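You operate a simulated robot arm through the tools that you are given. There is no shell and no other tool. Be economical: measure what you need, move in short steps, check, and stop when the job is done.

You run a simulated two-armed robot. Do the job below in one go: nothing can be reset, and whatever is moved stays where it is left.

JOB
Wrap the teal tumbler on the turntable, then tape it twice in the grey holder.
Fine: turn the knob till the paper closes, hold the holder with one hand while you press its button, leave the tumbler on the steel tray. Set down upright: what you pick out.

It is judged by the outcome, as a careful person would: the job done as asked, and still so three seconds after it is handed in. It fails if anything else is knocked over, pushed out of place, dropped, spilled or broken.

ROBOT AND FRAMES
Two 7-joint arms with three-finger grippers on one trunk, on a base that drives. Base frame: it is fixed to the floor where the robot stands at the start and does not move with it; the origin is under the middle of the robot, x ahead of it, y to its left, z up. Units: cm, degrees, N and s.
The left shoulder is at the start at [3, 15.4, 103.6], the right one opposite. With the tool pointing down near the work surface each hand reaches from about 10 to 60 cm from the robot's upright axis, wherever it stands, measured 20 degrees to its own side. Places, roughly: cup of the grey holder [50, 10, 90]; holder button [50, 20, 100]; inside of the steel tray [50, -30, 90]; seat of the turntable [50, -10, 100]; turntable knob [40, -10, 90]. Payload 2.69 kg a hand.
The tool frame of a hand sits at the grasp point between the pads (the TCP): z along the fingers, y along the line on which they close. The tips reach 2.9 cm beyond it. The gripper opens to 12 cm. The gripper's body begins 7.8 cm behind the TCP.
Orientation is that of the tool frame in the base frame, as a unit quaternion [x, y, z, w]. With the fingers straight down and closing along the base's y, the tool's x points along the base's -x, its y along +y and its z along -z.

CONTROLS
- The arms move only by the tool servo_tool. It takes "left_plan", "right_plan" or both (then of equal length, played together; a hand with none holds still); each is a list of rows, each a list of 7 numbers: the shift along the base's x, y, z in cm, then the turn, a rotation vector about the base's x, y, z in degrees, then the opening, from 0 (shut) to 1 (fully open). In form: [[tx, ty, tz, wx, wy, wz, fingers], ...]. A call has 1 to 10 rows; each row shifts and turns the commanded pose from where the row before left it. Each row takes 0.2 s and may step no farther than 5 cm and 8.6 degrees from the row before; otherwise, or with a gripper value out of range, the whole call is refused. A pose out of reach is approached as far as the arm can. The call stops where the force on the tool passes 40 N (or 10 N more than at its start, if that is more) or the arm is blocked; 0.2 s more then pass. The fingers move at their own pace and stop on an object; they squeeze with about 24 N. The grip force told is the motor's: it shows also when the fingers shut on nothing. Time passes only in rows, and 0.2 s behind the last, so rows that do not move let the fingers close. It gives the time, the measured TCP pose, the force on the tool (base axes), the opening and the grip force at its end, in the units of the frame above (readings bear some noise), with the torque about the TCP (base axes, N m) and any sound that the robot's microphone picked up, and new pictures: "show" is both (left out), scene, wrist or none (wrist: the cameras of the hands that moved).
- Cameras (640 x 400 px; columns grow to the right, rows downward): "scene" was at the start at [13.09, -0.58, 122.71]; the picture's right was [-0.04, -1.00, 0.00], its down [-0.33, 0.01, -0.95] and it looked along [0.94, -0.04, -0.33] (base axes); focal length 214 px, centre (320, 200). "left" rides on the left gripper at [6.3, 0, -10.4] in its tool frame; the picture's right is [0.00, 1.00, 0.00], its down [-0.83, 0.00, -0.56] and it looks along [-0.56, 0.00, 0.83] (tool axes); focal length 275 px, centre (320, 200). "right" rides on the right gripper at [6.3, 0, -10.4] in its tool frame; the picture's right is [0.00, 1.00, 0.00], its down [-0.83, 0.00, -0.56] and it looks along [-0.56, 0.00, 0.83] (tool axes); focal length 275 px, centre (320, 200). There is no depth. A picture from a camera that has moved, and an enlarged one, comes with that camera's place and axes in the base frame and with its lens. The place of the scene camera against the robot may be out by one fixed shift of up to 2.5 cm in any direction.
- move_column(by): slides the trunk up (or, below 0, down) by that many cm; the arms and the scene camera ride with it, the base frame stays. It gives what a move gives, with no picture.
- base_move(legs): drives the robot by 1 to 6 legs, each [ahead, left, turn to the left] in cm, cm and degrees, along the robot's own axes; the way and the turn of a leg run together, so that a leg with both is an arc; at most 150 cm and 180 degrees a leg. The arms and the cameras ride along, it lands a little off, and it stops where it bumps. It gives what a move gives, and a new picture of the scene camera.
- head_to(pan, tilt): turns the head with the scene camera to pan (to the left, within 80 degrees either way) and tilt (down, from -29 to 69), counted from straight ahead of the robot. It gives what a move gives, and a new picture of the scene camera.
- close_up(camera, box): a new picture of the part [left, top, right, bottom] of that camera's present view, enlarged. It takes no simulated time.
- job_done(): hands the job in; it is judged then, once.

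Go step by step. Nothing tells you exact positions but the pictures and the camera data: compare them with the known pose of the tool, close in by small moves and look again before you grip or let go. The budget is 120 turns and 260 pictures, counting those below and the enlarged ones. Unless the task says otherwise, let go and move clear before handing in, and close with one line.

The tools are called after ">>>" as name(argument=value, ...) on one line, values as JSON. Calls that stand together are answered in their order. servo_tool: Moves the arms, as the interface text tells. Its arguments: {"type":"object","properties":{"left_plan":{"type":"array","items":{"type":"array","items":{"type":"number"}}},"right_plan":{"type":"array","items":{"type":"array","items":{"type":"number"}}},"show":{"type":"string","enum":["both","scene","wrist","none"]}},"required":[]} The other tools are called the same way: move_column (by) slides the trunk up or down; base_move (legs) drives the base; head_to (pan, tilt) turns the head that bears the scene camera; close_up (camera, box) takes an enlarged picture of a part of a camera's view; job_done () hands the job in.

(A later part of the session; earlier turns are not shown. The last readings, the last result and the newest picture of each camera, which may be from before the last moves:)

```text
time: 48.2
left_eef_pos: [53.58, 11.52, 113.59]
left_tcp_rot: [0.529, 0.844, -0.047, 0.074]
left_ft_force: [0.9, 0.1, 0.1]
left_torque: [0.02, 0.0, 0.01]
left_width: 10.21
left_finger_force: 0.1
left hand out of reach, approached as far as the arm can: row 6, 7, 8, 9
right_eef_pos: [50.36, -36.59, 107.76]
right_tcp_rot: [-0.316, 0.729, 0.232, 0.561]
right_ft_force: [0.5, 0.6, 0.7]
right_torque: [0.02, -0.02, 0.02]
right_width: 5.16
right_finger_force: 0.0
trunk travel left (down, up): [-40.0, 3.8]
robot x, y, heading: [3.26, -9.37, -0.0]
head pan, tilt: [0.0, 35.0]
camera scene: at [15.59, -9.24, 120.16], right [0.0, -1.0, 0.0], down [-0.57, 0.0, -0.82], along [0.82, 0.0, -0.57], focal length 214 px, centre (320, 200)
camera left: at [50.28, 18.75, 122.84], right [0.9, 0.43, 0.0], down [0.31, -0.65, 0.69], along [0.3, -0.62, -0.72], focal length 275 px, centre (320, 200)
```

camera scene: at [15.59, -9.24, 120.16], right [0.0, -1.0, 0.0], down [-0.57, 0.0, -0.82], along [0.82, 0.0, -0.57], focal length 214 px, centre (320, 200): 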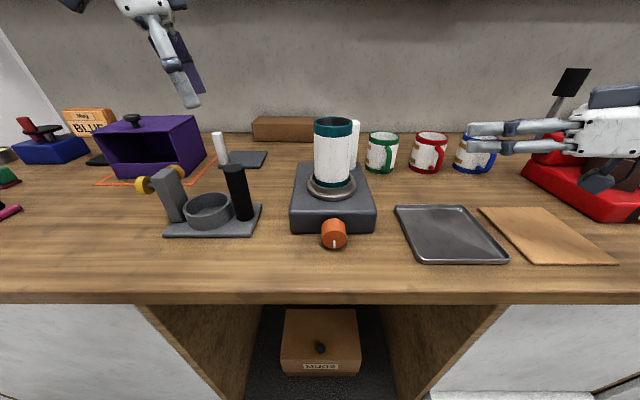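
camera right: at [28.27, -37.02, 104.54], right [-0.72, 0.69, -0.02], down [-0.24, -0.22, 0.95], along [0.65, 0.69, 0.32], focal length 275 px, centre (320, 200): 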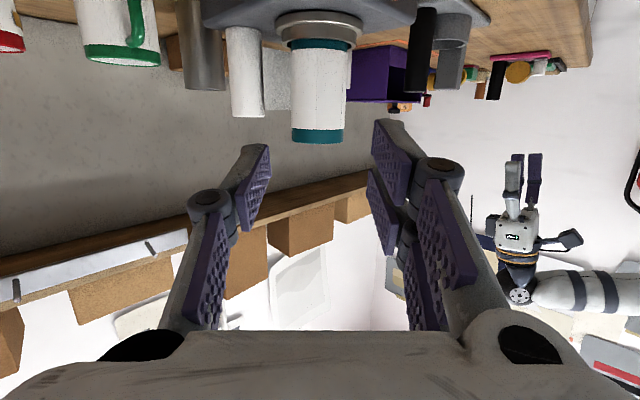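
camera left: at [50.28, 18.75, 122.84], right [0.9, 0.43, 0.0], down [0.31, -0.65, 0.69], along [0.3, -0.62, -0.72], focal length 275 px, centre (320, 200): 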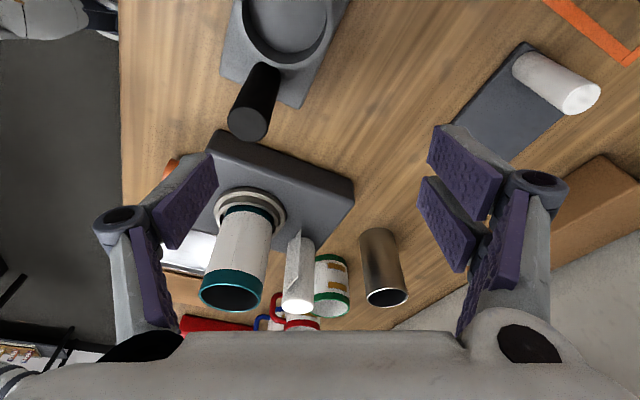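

Paper is closed all round. Now bringing the left hand back to yaw 0, pitch 30° for the pickup.

>>> servo_tool(left_plan=[[0, 0, 0, 0, 0, 8, 0.85], [0, 0, 0, 0, 0, 8, 0.85], [0, 0, 0, 0, 0, 8, 0.85], [0, 0, 0, 0, 0, 8, 0.85], [-1, 0, 0, 0, 0, 8, 0.85], [-1, 0, 0, 0, 0, 8, 0.85], [-1, 0, 0, 0, 0, 8, 0.85], [0, 0, 0, 0, 0, 8, 0.85], [0, 0, 0, 0, 0, 0, 0.85]], show="none")

```text
time: 50.2
left_eef_pos: [50.55, 11.56, 113.62]
left_tcp_rot: [-0.001, 0.996, 0.0, 0.087]
left_ft_force: [0.3, 0.4, -0.1]
left_torque: [-0.05, 0.01, 0.0]
left_width: 10.21
left_finger_force: 0.2
right_eef_pos: [50.21, -36.59, 107.89]
right_tcp_rot: [-0.316, 0.729, 0.231, 0.561]
right_ft_force: [-0.2, -0.4, 0.9]
right_torque: [-0.05, 0.02, 0.01]
right_width: 5.16
right_finger_force: 0.0
trunk travel left (down, up): [-40.0, 3.8]
robot x, y, heading: [2.99, -9.11, 0.1]
head pan, tilt: [0.0, 35.0]
```

>>> servo_tool(left_plan=[[0, -3.8, 0, 0, -3.4, 0, 0.85], [0, -3.8, 0, 0, -3.4, 0, 0.85], [0, -3.8, 0, 0, -3.3, 0, 0.85], [0, -3.8, 0, 0, -3.3, 0, 0.85], [0, -3.8, 0, 0, -3.3, 0, 0.85], [0, -3.9, -0.5, 0, -3.3, 0, 0.85], [0, 0, 0, 0, 0, 0, 0.85]], show="wrist")

```text
time: 51.8
left_eef_pos: [50.6, -11.46, 113.11]
left_tcp_rot: [-0.001, 0.966, 0.0, 0.26]
left_ft_force: [0.3, 0.6, 0.2]
left_torque: [0.01, -0.02, 0.0]
left_width: 10.2
left_finger_force: 0.0
right_eef_pos: [50.24, -36.5, 107.89]
right_tcp_rot: [-0.316, 0.729, 0.232, 0.562]
right_ft_force: [0.6, 0.2, 0.0]
right_torque: [0.01, 0.02, -0.01]
right_width: 5.17
right_finger_force: 0.1
trunk travel left (down, up): [-40.0, 3.8]
robot x, y, heading: [2.89, -8.93, 0.3]
head pan, tilt: [0.0, 35.0]
camera left: at [40.02, -11.34, 119.05], right [0.0, 1.0, 0.0], down [0.44, 0.0, 0.9], along [0.9, 0.0, -0.44], focal length 275 px, centre (320, 200)
```

left: 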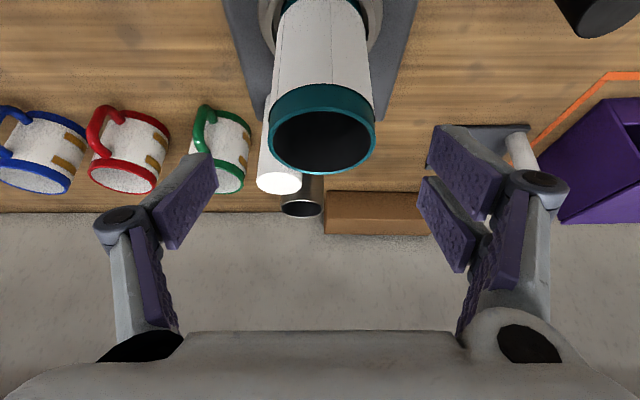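

Rim at about (54.3,-11.25,107.9). Descending to grip 2.3 cm below the rim.

>>> servo_tool(left_plan=[[1.3, 0.1, -2.5, 0, 0, 0, 0.85], [1.3, 0.1, -2.5, 0, 0, 0, 0.85], [1.3, 0, -2.5, 0, 0, 0, 0.85], [0, 0, 0, 0, 0, 0, 0.85], [0, 0, 0, 0, 0, 0, 0.4], [0, 0, 0, 0, 0, 0, 0.4], [0, 0, 0, 0, 0, 0, 0.4]])

```text
time: 53.4
left_eef_pos: [54.53, -11.26, 105.81]
left_tcp_rot: [-0.001, 0.965, -0.001, 0.261]
left_ft_force: [0.9, 1.3, 4.8]
left_torque: [0.28, -0.05, 0.0]
left_width: 6.05
left_finger_force: 23.5
right_eef_pos: [50.21, -36.41, 107.88]
right_tcp_rot: [-0.316, 0.73, 0.231, 0.561]
right_ft_force: [0.3, -0.5, 0.1]
right_torque: [0.0, 0.01, 0.0]
right_width: 5.18
right_finger_force: 0.1
trunk travel left (down, up): [-40.0, 3.8]
robot x, y, heading: [3.06, -9.02, -0.1]
head pan, tilt: [0.0, 35.0]
camera scene: at [15.5, -9.19, 120.18], right [0.0, -1.0, 0.0], down [-0.57, 0.0, -0.82], along [0.82, 0.0, -0.57], focal length 214 px, centre (320, 200)
camera left: at [43.93, -11.12, 111.7], right [0.0, 1.0, 0.0], down [0.44, 0.0, 0.9], along [0.9, 0.0, -0.44], focal length 275 px, centre (320, 200)
```

scene: 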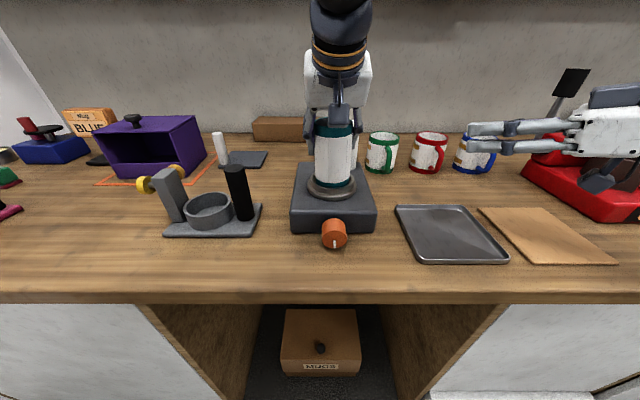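
left: 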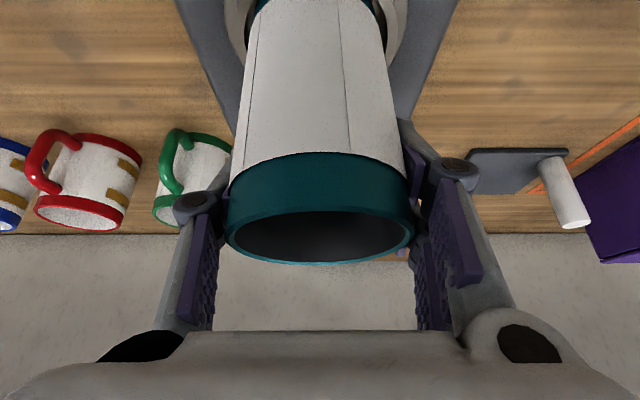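

Gripped. Lifting gently straight up out of the seat.

>>> servo_tool(left_plan=[[0, 0, 0.7, 0, 0, 0, 0.4], [0, 0, 1.5, 0, 0, 0, 0.4], [0, 0, 2.5, 0, 0, 0, 0.4], [0, 0, 2.5, 0, 0, 0, 0.4], [0, 0, 0, 0, 0, 0, 0.4]])

```text
time: 54.6
left_eef_pos: [54.52, -11.07, 112.82]
left_tcp_rot: [-0.001, 0.966, 0.0, 0.258]
left_ft_force: [0.2, -0.4, -1.4]
left_torque: [0.02, -0.02, -0.02]
left_width: 6.03
left_finger_force: 24.4
right_eef_pos: [50.35, -36.52, 107.89]
right_tcp_rot: [-0.316, 0.729, 0.232, 0.561]
right_ft_force: [-0.7, 0.2, 0.7]
right_torque: [-0.01, 0.0, 0.0]
right_width: 5.16
right_finger_force: 0.0
trunk travel left (down, up): [-40.0, 3.8]
robot x, y, heading: [2.9, -9.04, -0.0]
head pan, tilt: [0.0, 35.0]
camera scene: at [15.6, -9.71, 120.35], right [-0.06, -1.0, 0.0], down [-0.55, 0.03, -0.83], along [0.83, -0.05, -0.56], focal length 214 px, centre (320, 200)
camera left: at [43.99, -11.09, 118.8], right [0.0, 1.0, 0.0], down [0.44, 0.0, 0.9], along [0.9, 0.0, -0.44], focal length 275 px, centre (320, 200)
```

scene: 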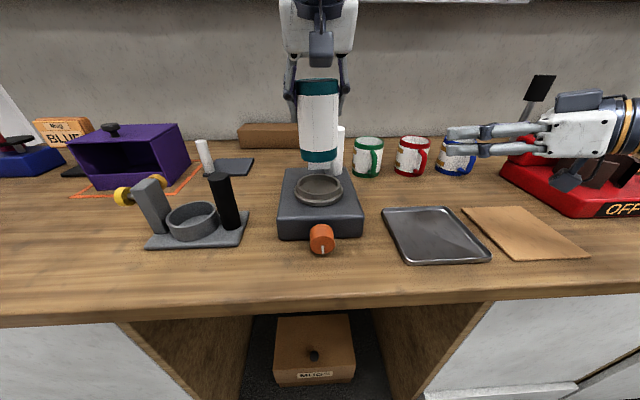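
left: 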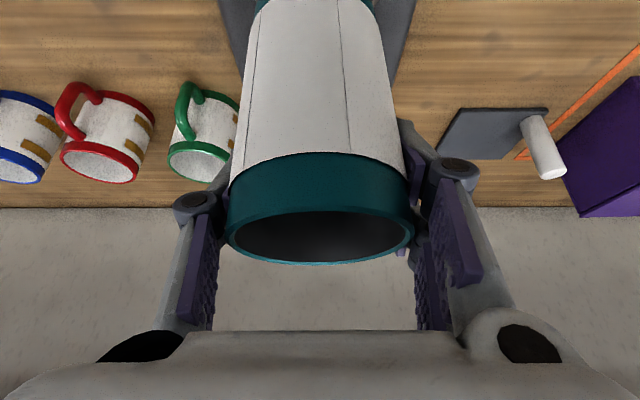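

Holding well and upright. In the holder the handle and post flank the cup along y, so I should hold the tumbler with fingers along x: I'll move over the open table and yaw the hand −86°.

>>> servo_tool(left_plan=[[-0.5, 3.5, 0, 0, 0, 0, 0.4], [-0.5, 3.5, 0, 0, 0, 0, 0.4], [-0.5, 3.5, 0, 0, 0, -4, 0.4], [0, 2.5, 0, 0, 0, -8, 0.4], [0, 1, 0, 0, 0, -8, 0.4], [0, 1, 0, 0, 0, -8, 0.4], [0, 1, 0, 0, 0, -8, 0.4], [0, 1, 0, 0, 0, -8, 0.4], [0, 0, 0, 0, 0, -8, 0.4], [0, 0, 0, 0, 0, -8, 0.4]], show="scene")

```text
time: 56.8
left_eef_pos: [53.07, 5.78, 112.85]
left_tcp_rot: [0.484, 0.836, -0.131, 0.224]
left_ft_force: [-0.7, -0.2, -1.9]
left_torque: [-0.01, 0.0, 0.02]
left_width: 6.05
left_finger_force: 24.4
right_eef_pos: [50.34, -36.52, 107.88]
right_tcp_rot: [-0.315, 0.729, 0.231, 0.562]
right_ft_force: [-0.1, -0.1, -0.6]
right_torque: [0.01, -0.04, 0.02]
right_width: 5.17
right_finger_force: 0.0
trunk travel left (down, up): [-40.0, 3.8]
robot x, y, heading: [2.94, -8.91, 0.2]
head pan, tilt: [0.0, 35.0]
camera scene: at [15.56, -9.19, 120.16], right [0.0, -1.0, 0.0], down [-0.57, 0.0, -0.82], along [0.82, 0.0, -0.57], focal length 214 px, centre (320, 200)
```

scene: 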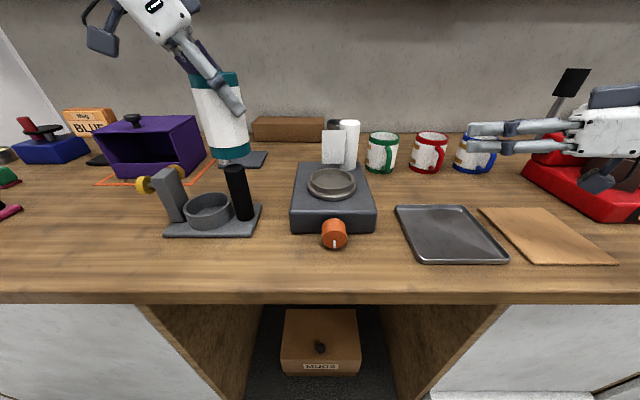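

>>> servo_tool(left_plan=[[0, 0, 0, 0, 0, -8, 0.4], [0, 0, 0, 0, 0, -8, 0.4], [0, 0, 0, 0, 0, -8, 0.4], [0, 0, 0, 0, 0, 0, 0.4]], show="wrist")

```text
time: 57.8
left_eef_pos: [52.94, 5.74, 112.96]
left_tcp_rot: [0.647, 0.717, -0.174, 0.193]
left_ft_force: [-1.0, 0.9, -2.9]
left_torque: [-0.04, 0.02, 0.03]
left_width: 6.05
left_finger_force: 24.0
right_eef_pos: [50.37, -36.42, 107.77]
right_tcp_rot: [-0.317, 0.729, 0.232, 0.561]
right_ft_force: [0.5, 0.5, 0.5]
right_torque: [-0.02, -0.01, 0.0]
right_width: 5.19
right_finger_force: 0.0
trunk travel left (down, up): [-40.0, 3.8]
robot x, y, heading: [3.09, -9.23, 0.1]
head pan, tilt: [0.0, 35.0]
camera left: at [52.01, 16.45, 118.83], right [1.0, 0.1, 0.0], down [0.04, -0.44, 0.9], along [0.09, -0.89, -0.44], focal length 275 px, centre (320, 200)
```

left: 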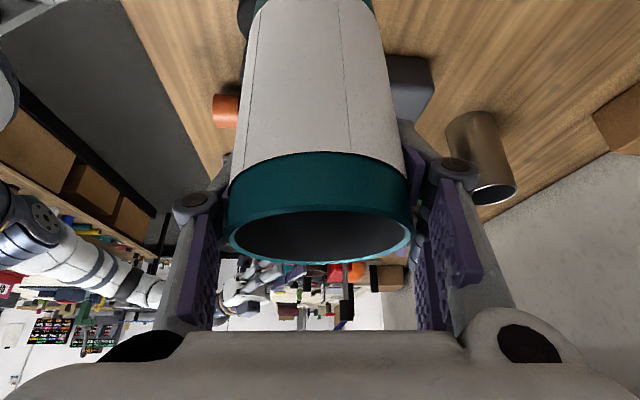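

Yaw reached. Moving over the cup at about (49.5,12.6), hovering high.

>>> servo_tool(left_plan=[[0, 0, 1.5, 0, 0, 0, 0.4], [-1.2, 2.3, 0.3, 0, 0, 0, 0.4], [-1.2, 2.3, 0, 0, 0, 0, 0.4], [-1, 2.3, 0, 0, 0, -4, 0.4], [0, 0, -1, 0, 0, 0, 0.4], [0, 0, 0, 0, 0, 0, 0.4]], show="scene")

>>> close_up(camera="scene", box=[130, 120, 280, 250])

```text
time: 59.2
left_eef_pos: [49.71, 12.76, 113.66]
left_tcp_rot: [0.671, 0.694, -0.181, 0.187]
left_ft_force: [0.2, 0.7, -2.3]
left_torque: [-0.03, 0.0, -0.05]
left_width: 6.04
left_finger_force: 23.7
right_eef_pos: [50.24, -36.43, 107.85]
right_tcp_rot: [-0.316, 0.729, 0.232, 0.562]
right_ft_force: [-0.2, -0.4, 0.4]
right_torque: [-0.01, 0.01, -0.02]
right_width: 5.18
right_finger_force: 0.1
trunk travel left (down, up): [-40.0, 3.8]
robot x, y, heading: [2.85, -9.04, -0.0]
head pan, tilt: [0.0, 35.0]
camera scene: at [15.53, -9.19, 120.17], right [0.0, -1.0, 0.0], down [-0.57, 0.0, -0.82], along [0.82, 0.0, -0.57], focal length 214 px, centre (320, 200)
```

scene: 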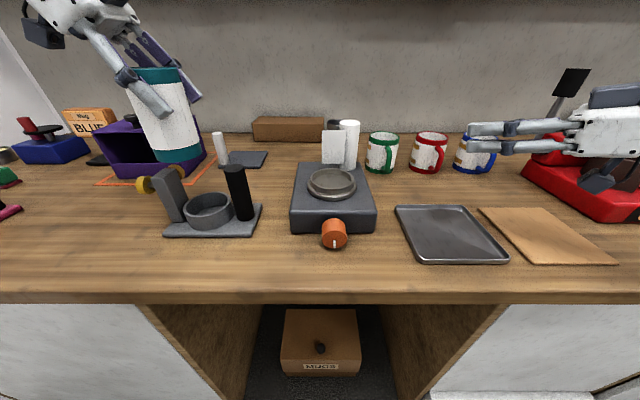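

```text
3.08 times, centred on (205, 185) of scene
camera zoom: at [15.53, -9.19, 120.17], right [0.0, -1.0, 0.0], down [-0.57, 0.0, -0.82], along [0.82, 0.0, -0.57], focal length 660 px, centre (674, 246)
```

zoom: 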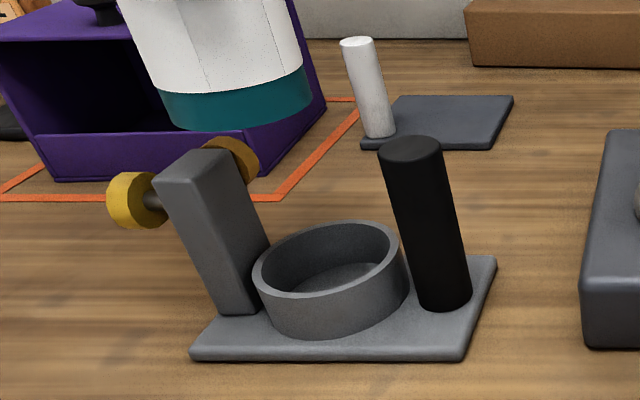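

Scene camera reading is biased a bit; I'll use relative alignment. Shift slightly right and lower until the bottom is near the cup, between post and handle.

>>> servo_tool(left_plan=[[0, -0.8, 0, 0, 0, 0, 0.4], [0, 0, -2.5, 0, 0, 0, 0.4], [0, 0, -2.5, 0, 0, 0, 0.4], [0, 0, 0, 0, 0, 0, 0.4]], show="wrist")

>>> close_up(camera="scene", box=[150, 130, 270, 240])

```text
time: 60.2
left_eef_pos: [49.65, 11.83, 108.78]
left_tcp_rot: [0.67, 0.695, -0.18, 0.187]
left_ft_force: [0.3, 0.7, -1.5]
left_torque: [-0.05, 0.02, 0.01]
left_width: 6.04
left_finger_force: 23.8
right_eef_pos: [50.16, -36.54, 107.91]
right_tcp_rot: [-0.316, 0.729, 0.231, 0.562]
right_ft_force: [0.7, 0.3, -0.2]
right_torque: [0.01, -0.03, -0.03]
right_width: 5.19
right_finger_force: 0.1
trunk travel left (down, up): [-40.0, 3.8]
robot x, y, heading: [2.87, -9.09, 0.1]
head pan, tilt: [0.0, 35.0]
camera left: at [49.42, 22.55, 114.66], right [1.0, 0.03, 0.0], down [0.01, -0.44, 0.9], along [0.03, -0.9, -0.44], focal length 275 px, centre (320, 200)
```

left: 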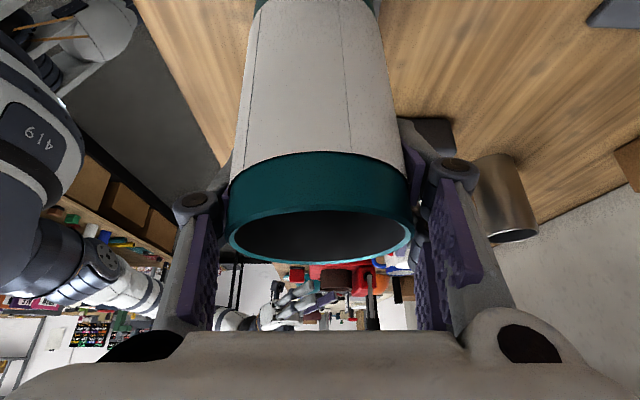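

```text
3.64 times, centred on (210, 185) of scene
camera zoom: at [15.53, -9.2, 120.17], right [0.0, -1.0, 0.0], down [-0.57, 0.0, -0.82], along [0.82, 0.0, -0.57], focal length 780 px, centre (720, 254)
```

zoom: 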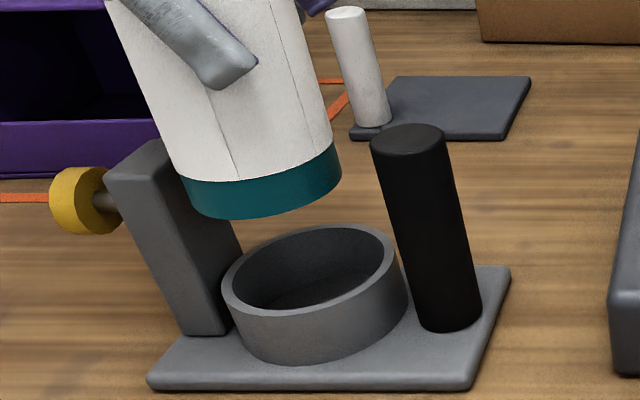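

>>> servo_tool(left_plan=[[0.3, -0.8, 0, 0, 0, 0, 0.4], [0, 0, -2, 0, 0, 0, 0.4], [0, 0, -1.5, 0, 0, 0, 0.4], [0, 0, 0, 0, 0, 0, 0.4]], show="none")

>>> close_up(camera="scene", box=[170, 150, 260, 235])

>>> close_up(camera="right", box=[340, 0, 640, 200])

```text
time: 61.2
left_eef_pos: [49.91, 11.04, 105.24]
left_tcp_rot: [0.671, 0.695, -0.179, 0.186]
left_ft_force: [-0.5, 0.7, -2.2]
left_torque: [0.01, -0.04, 0.02]
left_width: 6.05
left_finger_force: 24.0
right_eef_pos: [50.25, -36.5, 107.99]
right_tcp_rot: [-0.316, 0.729, 0.231, 0.561]
right_ft_force: [0.1, -0.6, 0.1]
right_torque: [0.03, 0.01, -0.03]
right_width: 5.16
right_finger_force: 0.1
trunk travel left (down, up): [-40.0, 3.8]
robot x, y, heading: [2.57, -9.09, 0.2]
head pan, tilt: [0.0, 35.0]
```

```text
4.71 times, centred on (215, 192) of scene
camera zoom: at [15.53, -9.2, 120.17], right [0.0, -1.0, 0.0], down [-0.57, 0.0, -0.82], along [0.82, 0.0, -0.57], focal length 1009 px, centre (814, 235)
```

zoom: 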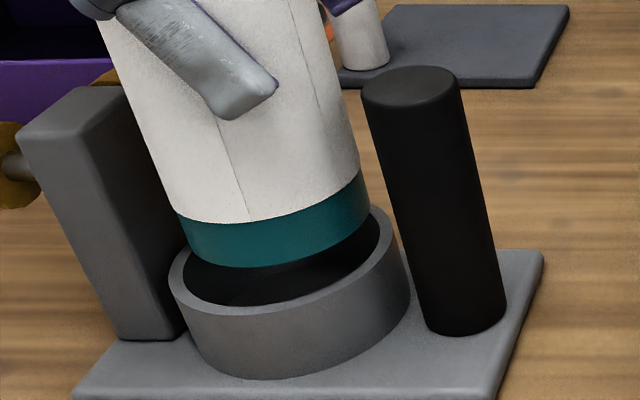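

```text
2.00 times, centred on (490, 100) of right
camera zoom: at [42.12, -44.86, 104.54], right [-0.72, 0.69, -0.02], down [-0.23, -0.21, 0.95], along [0.65, 0.69, 0.32], focal length 551 px, centre (-20, 400)
```

zoom: 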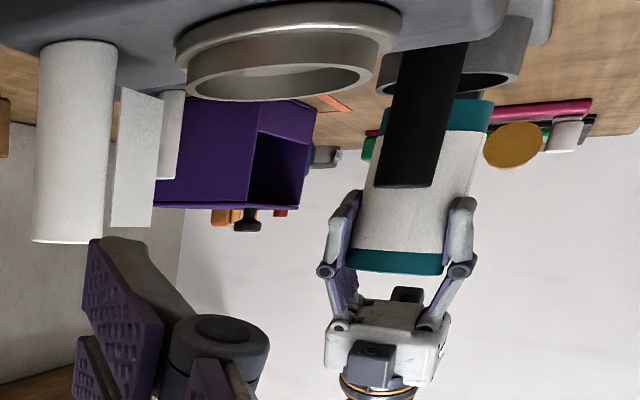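

Alignment looks close in both views. Lowering 1.5 cm and re-checking.

>>> servo_tool(left_plan=[[0, 0, -0.8, 0, 0, 0, 0.4], [0, 0, -0.7, 0, 0, 0, 0.4], [0, 0, 0, 0, 0, 0, 0.4]], show="none")

>>> close_up(camera="scene", box=[185, 175, 245, 235])

>>> close_up(camera="right", box=[500, 0, 620, 80])

```text
time: 62.0
left_eef_pos: [49.95, 10.88, 103.74]
left_tcp_rot: [0.671, 0.695, -0.181, 0.187]
left_ft_force: [-0.3, 0.7, -0.7]
left_torque: [-0.02, 0.0, 0.03]
left_width: 6.05
left_finger_force: 23.4
right_eef_pos: [50.24, -36.49, 107.81]
right_tcp_rot: [-0.316, 0.729, 0.231, 0.561]
right_ft_force: [0.0, -0.2, -0.1]
right_torque: [0.01, -0.02, -0.01]
right_width: 5.16
right_finger_force: 0.2
trunk travel left (down, up): [-40.0, 3.8]
robot x, y, heading: [2.8, -9.13, -0.1]
head pan, tilt: [0.0, 35.0]
```

```text
6.67 times, centred on (215, 205) of scene
camera zoom: at [15.53, -9.2, 120.17], right [0.0, -1.0, 0.0], down [-0.57, 0.0, -0.82], along [0.82, 0.0, -0.57], focal length 1430 px, centre (1020, 167)
```

zoom: 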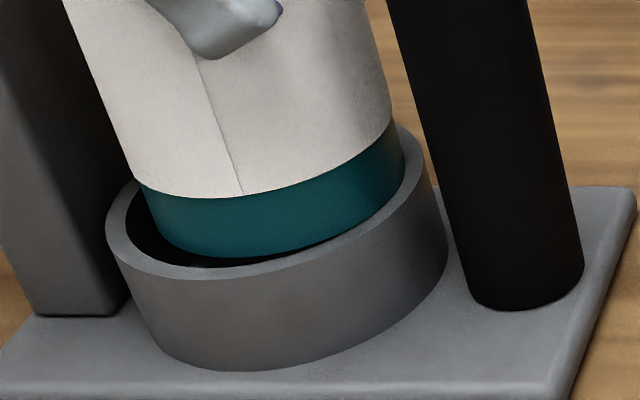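

```text
5.00 times, centred on (560, 40) of right
camera zoom: at [42.12, -44.86, 104.53], right [-0.72, 0.69, -0.02], down [-0.23, -0.21, 0.95], along [0.65, 0.69, 0.32], focal length 1376 px, centre (-880, 1000)
```

zoom: 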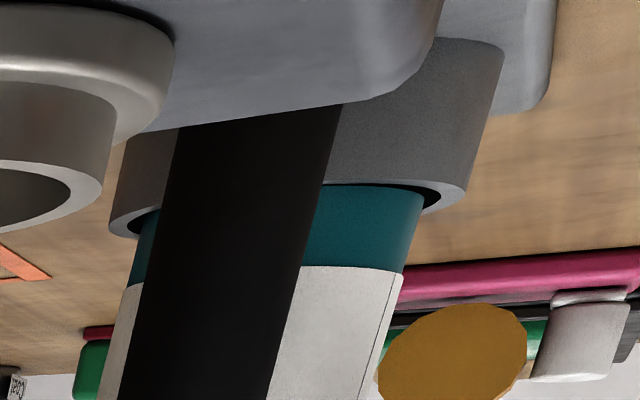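

Centred in both views. Lowering to the cup floor gently.

>>> servo_tool(left_plan=[[0, 0, -0.6, 0, 0, 0, 0.4], [0, 0, -0.6, 0, 0, 0, 0.4], [0, 0, -0.5, 0, 0, 0, 0.4], [0, 0, -0.4, 0, 0, 0, 0.4], [0, 0, 0, 0, 0, 0, 0.4]], show="none")

>>> close_up(camera="scene", box=[150, 130, 270, 240])

```text
time: 63.2
left_eef_pos: [49.86, 11.03, 101.74]
left_tcp_rot: [0.67, 0.695, -0.181, 0.188]
left_ft_force: [2.7, 4.4, 13.3]
left_torque: [-0.1, -0.45, 0.05]
left_width: 6.0
left_finger_force: 23.8
right_eef_pos: [50.12, -36.58, 107.9]
right_tcp_rot: [-0.317, 0.729, 0.232, 0.561]
right_ft_force: [0.1, -0.8, 0.6]
right_torque: [0.0, 0.0, 0.03]
right_width: 5.14
right_finger_force: 0.0
trunk travel left (down, up): [-40.0, 3.8]
robot x, y, heading: [2.88, -8.83, 0.1]
head pan, tilt: [0.0, 35.0]
```

```text
3.64 times, centred on (210, 185) of scene
camera zoom: at [15.47, -9.19, 120.19], right [0.0, -1.0, 0.0], down [-0.57, 0.0, -0.82], along [0.82, 0.0, -0.57], focal length 780 px, centre (720, 254)
```

zoom: 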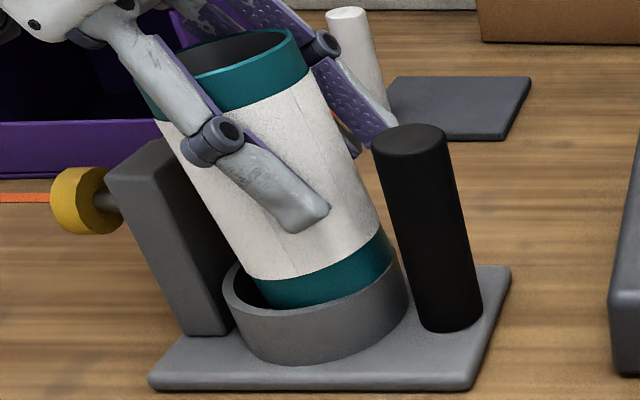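

It caught the cup's right (−y) edge and has tilted in the grip. Lifting back up and checking.

>>> servo_tool(left_plan=[[0, 0, 1, 0, 0, 0, 0.4], [0, 0, 1.5, 0, 0, 0, 0.4], [0, 0, 0, 0, 0, 0, 0.4]], show="wrist")

>>> close_up(camera="scene", box=[150, 130, 270, 240])

>>> close_up(camera="right", box=[440, 0, 620, 150])

```text
time: 64.0
left_eef_pos: [49.84, 11.15, 104.05]
left_tcp_rot: [0.671, 0.695, -0.181, 0.186]
left_ft_force: [0.0, 0.4, -1.0]
left_torque: [-0.04, -0.01, 0.01]
left_width: 5.96
left_finger_force: 24.1
right_eef_pos: [50.27, -36.55, 107.94]
right_tcp_rot: [-0.316, 0.73, 0.232, 0.561]
right_ft_force: [0.4, -0.2, 0.4]
right_torque: [0.02, 0.0, 0.02]
right_width: 5.16
right_finger_force: 0.1
trunk travel left (down, up): [-40.0, 3.8]
robot x, y, heading: [2.67, -9.06, 0.1]
head pan, tilt: [0.0, 35.0]
camera left: at [49.66, 21.81, 109.94], right [1.0, 0.03, 0.0], down [0.01, -0.44, 0.9], along [0.03, -0.9, -0.44], focal length 275 px, centre (320, 200)
```

left: 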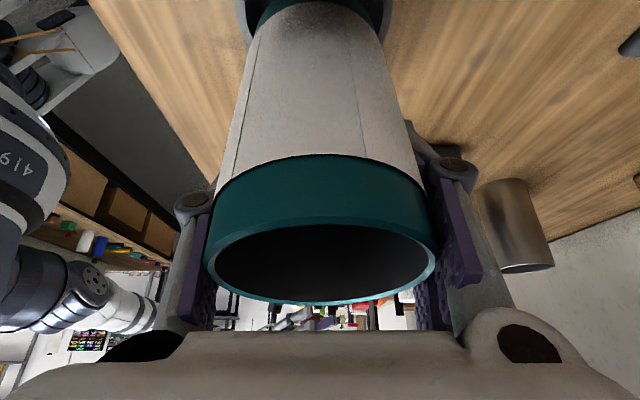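

```text
3.64 times, centred on (210, 185) of scene
camera zoom: at [15.54, -9.19, 120.16], right [0.0, -1.0, 0.0], down [-0.57, 0.0, -0.82], along [0.82, 0.0, -0.57], focal length 780 px, centre (720, 254)
```

zoom: 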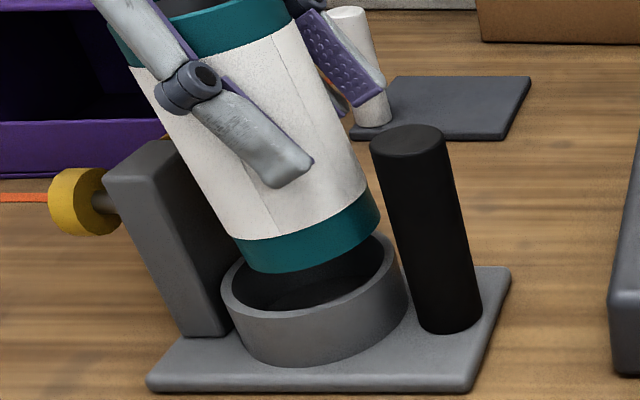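

```text
2.67 times, centred on (530, 75) of right
camera zoom: at [42.13, -44.86, 104.52], right [-0.72, 0.69, -0.02], down [-0.23, -0.21, 0.95], along [0.65, 0.69, 0.32], focal length 734 px, centre (-240, 533)
```

zoom: 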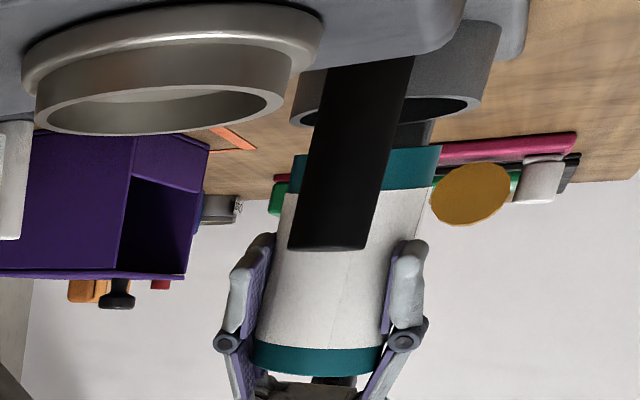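

The tumbler is tilted ~9° in the grip. I'll rotate the hand +9° about x to set it upright again.

>>> servo_tool(left_plan=[[0, 0, 0.3, 4.5, 0, 0, 0.4], [0, -0.3, 0.3, 4.5, 0, 0, 0.4], [0, 0, 0, 0, 0, 0, 0.4]], show="wrist")

>>> close_up(camera="scene", box=[150, 130, 270, 240])

>>> close_up(camera="right", box=[440, 0, 620, 150])

```text
time: 64.8
left_eef_pos: [49.88, 10.84, 104.66]
left_tcp_rot: [0.683, 0.707, -0.125, 0.133]
left_ft_force: [1.2, 0.8, -1.5]
left_torque: [-0.03, -0.01, -0.03]
left_width: 5.94
left_finger_force: 24.5
right_eef_pos: [50.25, -36.54, 107.94]
right_tcp_rot: [-0.315, 0.73, 0.23, 0.561]
right_ft_force: [0.1, 0.3, -0.7]
right_torque: [0.0, -0.03, 0.02]
right_width: 5.14
right_finger_force: 0.1
trunk travel left (down, up): [-40.0, 3.8]
robot x, y, heading: [3.37, -9.18, 0.0]
head pan, tilt: [0.0, 35.0]
camera left: at [49.67, 20.45, 112.22], right [1.0, 0.03, 0.01], down [0.01, -0.58, 0.82], along [0.03, -0.82, -0.58], focal length 275 px, centre (320, 200)
```

left: 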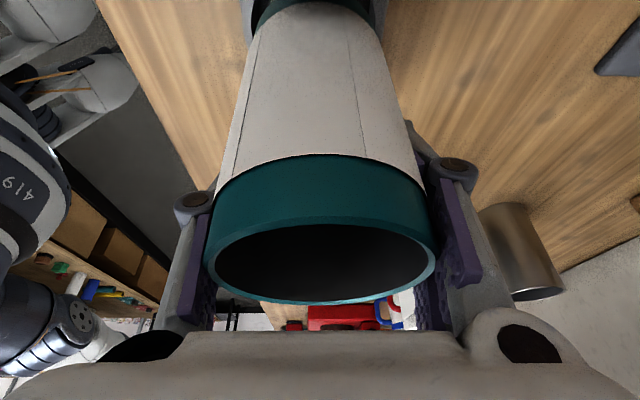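

```text
3.64 times, centred on (210, 185) of scene
camera zoom: at [15.54, -9.18, 120.17], right [0.0, -1.0, 0.0], down [-0.57, 0.0, -0.82], along [0.82, 0.0, -0.57], focal length 780 px, centre (720, 254)
```

zoom: 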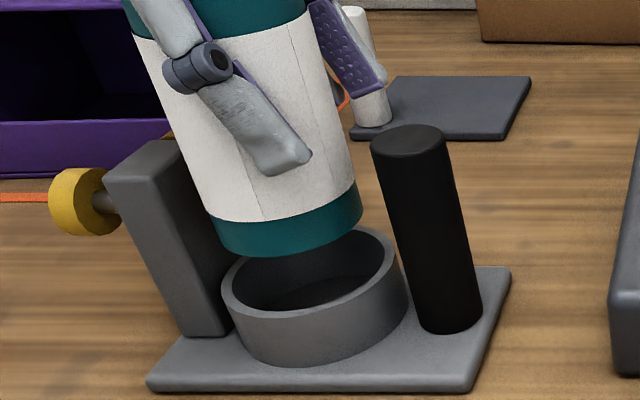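

```text
2.67 times, centred on (530, 75) of right
camera zoom: at [42.12, -44.84, 104.53], right [-0.72, 0.69, -0.02], down [-0.23, -0.21, 0.95], along [0.65, 0.69, 0.32], focal length 734 px, centre (-240, 533)
```

zoom: 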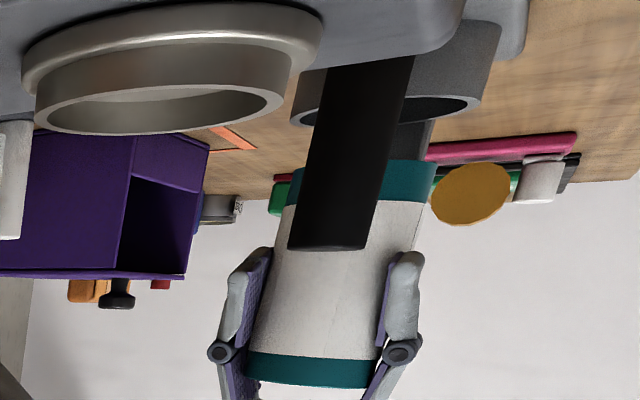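

Upright and aligned in both views. Lowering part way and checking again.

>>> servo_tool(left_plan=[[0, 0, -1.3, 0, 0, 0, 0.4], [0, 0, -1.2, 0, 0, 0, 0.4], [0, 0, 0, 0, 0, 0, 0.4]], show="none")

>>> close_up(camera="scene", box=[185, 175, 245, 235])

>>> close_up(camera="right", box=[500, 0, 620, 80])

```text
time: 65.6
left_eef_pos: [49.86, 10.78, 102.09]
left_tcp_rot: [0.683, 0.707, -0.126, 0.134]
left_ft_force: [0.4, 0.2, -2.6]
left_torque: [-0.01, 0.01, 0.01]
left_width: 5.97
left_finger_force: 24.2
right_eef_pos: [50.22, -36.61, 107.9]
right_tcp_rot: [-0.316, 0.729, 0.231, 0.561]
right_ft_force: [0.8, -0.2, 1.3]
right_torque: [-0.01, -0.01, -0.01]
right_width: 5.17
right_finger_force: 0.2
trunk travel left (down, up): [-40.0, 3.8]
robot x, y, heading: [3.1, -8.99, -0.2]
head pan, tilt: [0.0, 35.0]
```

```text
6.67 times, centred on (215, 205) of scene
camera zoom: at [15.53, -9.2, 120.17], right [0.0, -1.0, 0.0], down [-0.57, 0.0, -0.82], along [0.82, 0.0, -0.57], focal length 1430 px, centre (1020, 167)
```

zoom: 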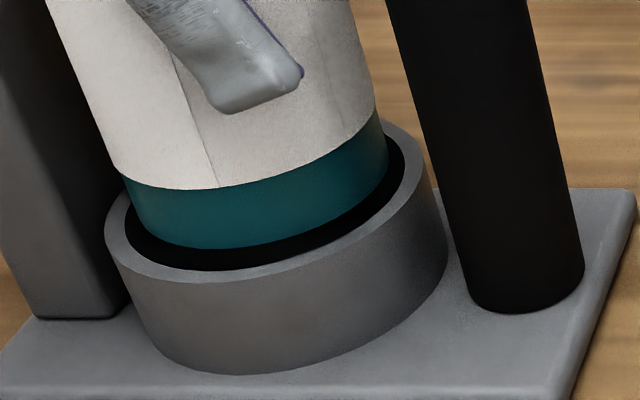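

```text
5.00 times, centred on (560, 40) of right
camera zoom: at [42.12, -44.86, 104.54], right [-0.72, 0.69, -0.02], down [-0.23, -0.21, 0.95], along [0.65, 0.69, 0.32], focal length 1376 px, centre (-880, 1000)
```

zoom: 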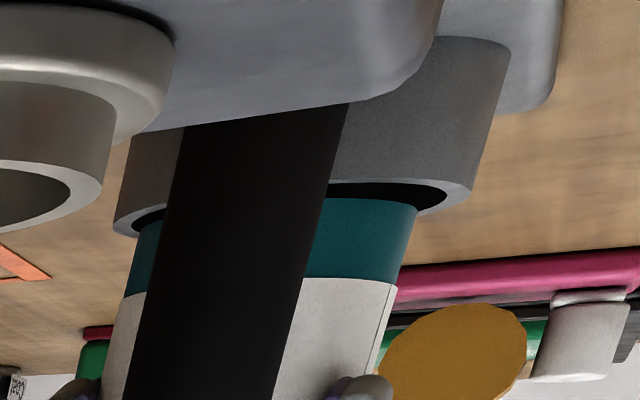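

Right view suggests ~3 mm toward (−x,+y). Adjusting and lowering slowly.

>>> servo_tool(left_plan=[[-0.2, 0.2, 0, 0, 0, 0, 0.4], [0, 0, -0.6, 0, 0, 0, 0.4], [0, 0, -0.6, 0, 0, 0, 0.4], [0, 0, 0, 0, 0, 0, 0.4]], show="none")

>>> close_up(camera="scene", box=[185, 175, 245, 235])

>>> close_up(camera="right", box=[500, 0, 620, 80])

```text
time: 66.6
left_eef_pos: [49.69, 11.02, 100.97]
left_tcp_rot: [0.683, 0.707, -0.125, 0.133]
left_ft_force: [-0.8, -0.8, -1.7]
left_torque: [-0.03, -0.01, 0.02]
left_width: 5.98
left_finger_force: 23.9
right_eef_pos: [50.25, -36.45, 107.91]
right_tcp_rot: [-0.315, 0.729, 0.231, 0.561]
right_ft_force: [0.3, 0.1, -0.8]
right_torque: [0.01, 0.0, 0.01]
right_width: 5.16
right_finger_force: 0.1
trunk travel left (down, up): [-40.0, 3.8]
robot x, y, heading: [3.28, -9.04, -0.1]
head pan, tilt: [0.0, 35.0]
```

```text
6.67 times, centred on (215, 205) of scene
camera zoom: at [15.54, -9.2, 120.17], right [0.0, -1.0, 0.0], down [-0.57, 0.0, -0.82], along [0.82, 0.0, -0.57], focal length 1430 px, centre (1020, 167)
```

zoom: 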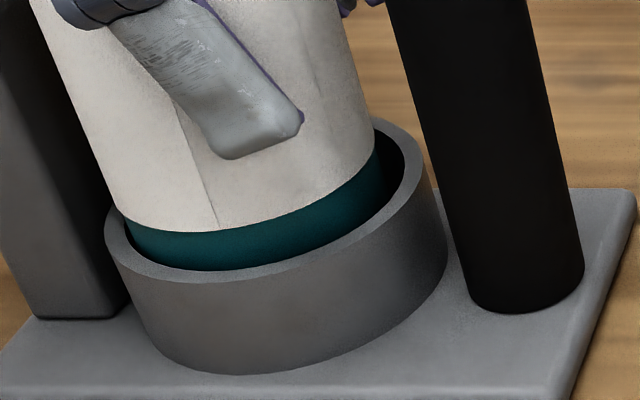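

```text
5.00 times, centred on (560, 40) of right
camera zoom: at [42.12, -44.86, 104.53], right [-0.72, 0.69, -0.02], down [-0.23, -0.21, 0.95], along [0.65, 0.69, 0.32], focal length 1376 px, centre (-880, 1000)
```

zoom: 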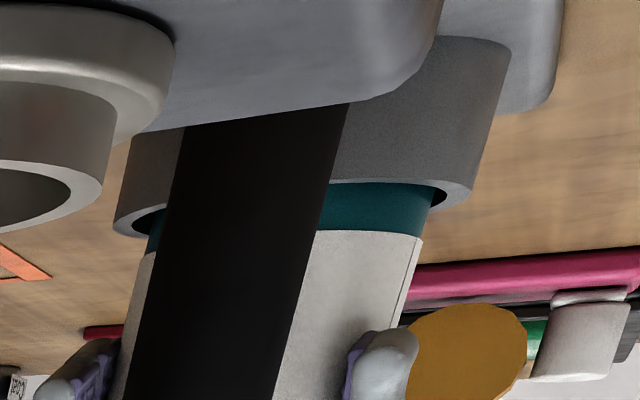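

It's inside the cup now. Small nudge back and continue to the floor.

>>> servo_tool(left_plan=[[0.15, -0.12, 0, 0, 0, 0, 0.4], [0, 0, -0.5, 0, 0, 0, 0.4], [0, 0, -0.5, 0, 0, 0, 0.4], [0, 0, -0.4, 0, 0, 0, 0.4], [0, 0, -0.4, 0, 0, 0, 0.4], [0, 0, 0, 0, 0, 0, 0.4]], show="none")

>>> close_up(camera="scene", box=[150, 130, 270, 240])

>>> close_up(camera="right", box=[440, 0, 620, 150])

```text
time: 68.0
left_eef_pos: [49.85, 10.87, 99.14]
left_tcp_rot: [0.683, 0.707, -0.125, 0.133]
left_ft_force: [0.2, -0.3, -2.8]
left_torque: [0.0, -0.01, 0.0]
left_width: 5.96
left_finger_force: 24.3
right_eef_pos: [50.28, -36.51, 107.87]
right_tcp_rot: [-0.315, 0.73, 0.231, 0.561]
right_ft_force: [0.7, -0.2, -0.7]
right_torque: [-0.02, 0.0, -0.04]
right_width: 5.18
right_finger_force: 0.0
trunk travel left (down, up): [-40.0, 3.8]
robot x, y, heading: [2.96, -8.99, -0.1]
head pan, tilt: [0.0, 35.0]
```

```text
3.64 times, centred on (210, 185) of scene
camera zoom: at [15.53, -9.2, 120.17], right [0.0, -1.0, 0.0], down [-0.57, 0.0, -0.82], along [0.82, 0.0, -0.57], focal length 780 px, centre (720, 254)
```

zoom: 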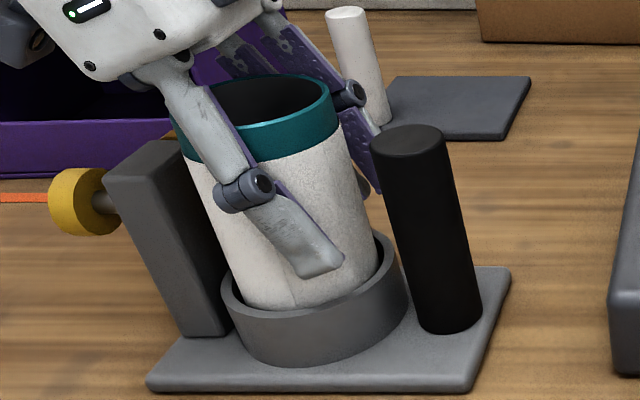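

```text
2.67 times, centred on (530, 75) of right
camera zoom: at [42.12, -44.86, 104.53], right [-0.72, 0.69, -0.02], down [-0.23, -0.21, 0.95], along [0.65, 0.69, 0.32], focal length 734 px, centre (-240, 533)
```

zoom: 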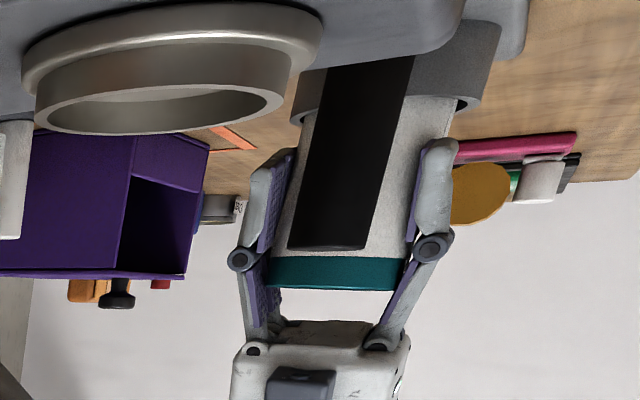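

>>> servo_tool(left_plan=[[0, 0, -0.4, 0, 0, 0, 0.4], [0, 0, -0.4, 0, 0, 0, 0.4], [0, 0, -0.3, 0, 0, 0, 0.4], [0, 0, 0, 0, 0, 0, 0.4]], show="none")

>>> close_up(camera="scene", box=[150, 130, 270, 240])

```text
time: 69.0
left_eef_pos: [49.82, 10.85, 98.43]
left_tcp_rot: [0.684, 0.706, -0.124, 0.136]
left_ft_force: [1.3, 5.7, 28.2]
left_torque: [0.55, -0.81, 0.11]
left_width: 6.0
left_finger_force: 24.3
right_eef_pos: [50.12, -36.53, 108.08]
right_tcp_rot: [-0.316, 0.729, 0.231, 0.562]
right_ft_force: [0.3, -0.4, -0.6]
right_torque: [0.0, -0.01, -0.01]
right_width: 5.15
right_finger_force: 0.1
trunk travel left (down, up): [-40.0, 3.8]
robot x, y, heading: [2.95, -9.09, 0.3]
head pan, tilt: [0.0, 35.0]
```

```text
3.64 times, centred on (210, 185) of scene
camera zoom: at [15.33, -9.22, 120.24], right [0.0, -1.0, 0.0], down [-0.57, 0.0, -0.82], along [0.82, 0.0, -0.57], focal length 780 px, centre (720, 254)
```

zoom: 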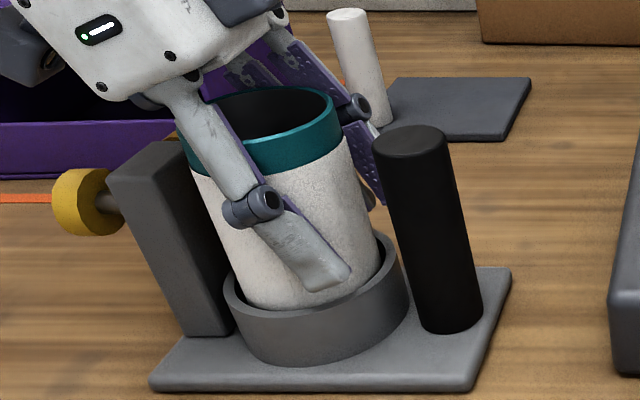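

Seated on the cup floor. Easing up and releasing slowly.

>>> servo_tool(left_plan=[[0, 0, 0.35, 0, 0, 0, 0.4], [0, 0, 0, 0, 0, 0, 0.53], [0, 0, 0, 0, 0, 0, 0.58], [0, 0, 0, 0, 0, 0, 0.7], [0, 0, 0, 0, 0, 0, 0.8]], show="both")

```text
time: 70.2
left_eef_pos: [49.82, 10.9, 98.34]
left_tcp_rot: [0.683, 0.707, -0.126, 0.134]
left_ft_force: [0.3, -0.1, -0.7]
left_torque: [0.02, -0.03, -0.03]
left_width: 9.63
left_finger_force: 0.1
right_eef_pos: [50.3, -36.55, 107.83]
right_tcp_rot: [-0.315, 0.73, 0.231, 0.562]
right_ft_force: [0.6, 0.2, 0.1]
right_torque: [-0.04, 0.02, -0.02]
right_width: 5.16
right_finger_force: 0.0
trunk travel left (down, up): [-40.0, 3.8]
robot x, y, heading: [2.64, -9.31, -0.3]
head pan, tilt: [0.0, 35.0]
camera scene: at [15.53, -9.2, 120.17], right [0.0, -1.0, 0.0], down [-0.57, 0.0, -0.82], along [0.82, 0.0, -0.57], focal length 214 px, centre (320, 200)
camera left: at [49.62, 20.51, 105.95], right [1.0, 0.03, 0.01], down [0.01, -0.58, 0.82], along [0.03, -0.82, -0.58], focal length 275 px, centre (320, 200)
```

scene: 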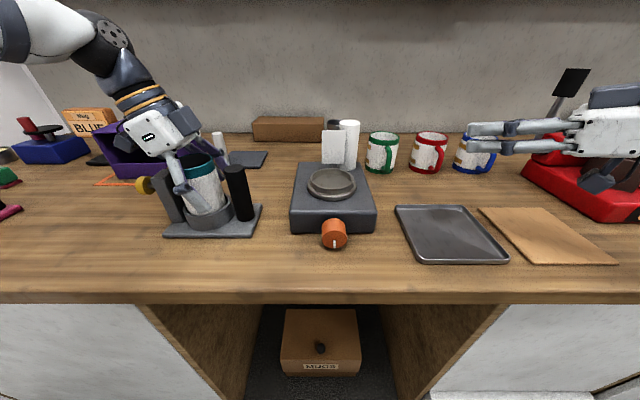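
left: 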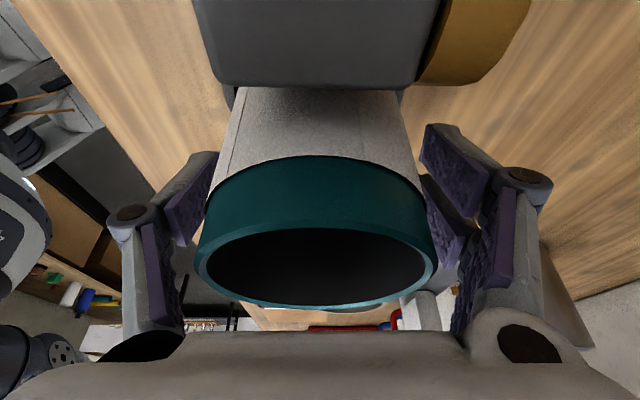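

Tumbler stands in the cup. Retracting the left hand along its axis.

>>> servo_tool(left_plan=[[0, 0.9, 2.5, 0, 0, 0, 0.8], [0, 1.3, 3.3, 0, 0, 0, 0.8], [0, 1.3, 3.3, 0, 0, 0, 0.8], [0, 1.3, 3.3, 0, 0, 0, 0.8], [0, 4, 1, 0, 0, 0, 0.8], [0, 4, 0, 0, 0, 0, 0.8], [0, 4, 0, 0, 0, 0, 0.8]], show="both")

>>> close_up(camera="scene", box=[130, 130, 280, 250])

```text
time: 71.8
left_eef_pos: [49.59, 26.5, 111.64]
left_tcp_rot: [0.684, 0.706, -0.125, 0.134]
left_ft_force: [0.8, 0.9, 0.6]
left_torque: [0.02, -0.03, -0.02]
left_width: 9.6
left_finger_force: 0.0
left hand out of reach, approached as far as the arm can: row 7
right_eef_pos: [50.22, -36.52, 107.83]
right_tcp_rot: [-0.316, 0.729, 0.231, 0.561]
right_ft_force: [-0.2, 0.0, -0.1]
right_torque: [0.01, 0.01, 0.01]
right_width: 5.17
right_finger_force: 0.1
trunk travel left (down, up): [-40.0, 3.8]
robot x, y, heading: [3.02, -9.2, -0.0]
head pan, tilt: [0.0, 35.0]
camera scene: at [15.5, -9.21, 120.17], right [0.0, -1.0, 0.0], down [-0.57, 0.0, -0.82], along [0.82, 0.0, -0.57], focal length 214 px, centre (320, 200)
camera left: at [49.29, 36.15, 119.16], right [1.0, 0.03, 0.01], down [0.01, -0.58, 0.82], along [0.03, -0.82, -0.58], focal length 275 px, centre (320, 200)
```

scene: 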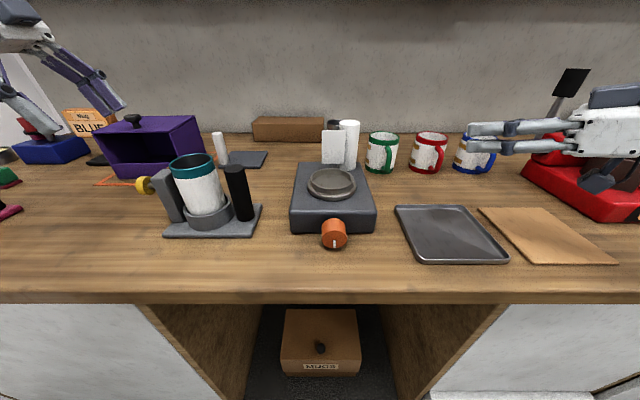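
left: 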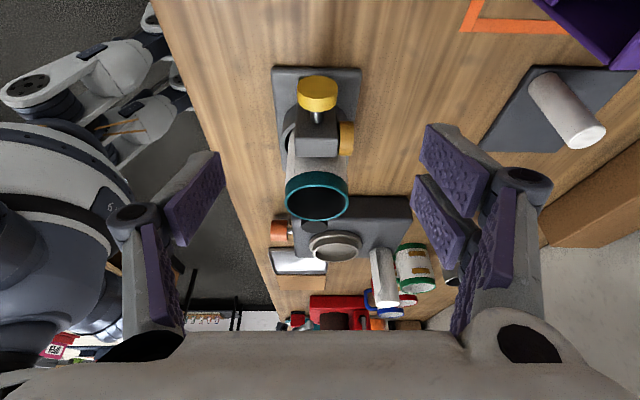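

```text
3.33 times, centred on (205, 190) of scene
camera zoom: at [15.5, -9.21, 120.17], right [0.0, -1.0, 0.0], down [-0.57, 0.0, -0.82], along [0.82, 0.0, -0.57], focal length 715 px, centre (703, 233)
```

zoom: 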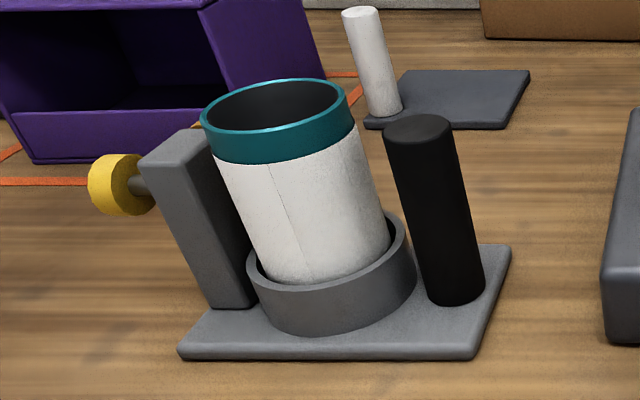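

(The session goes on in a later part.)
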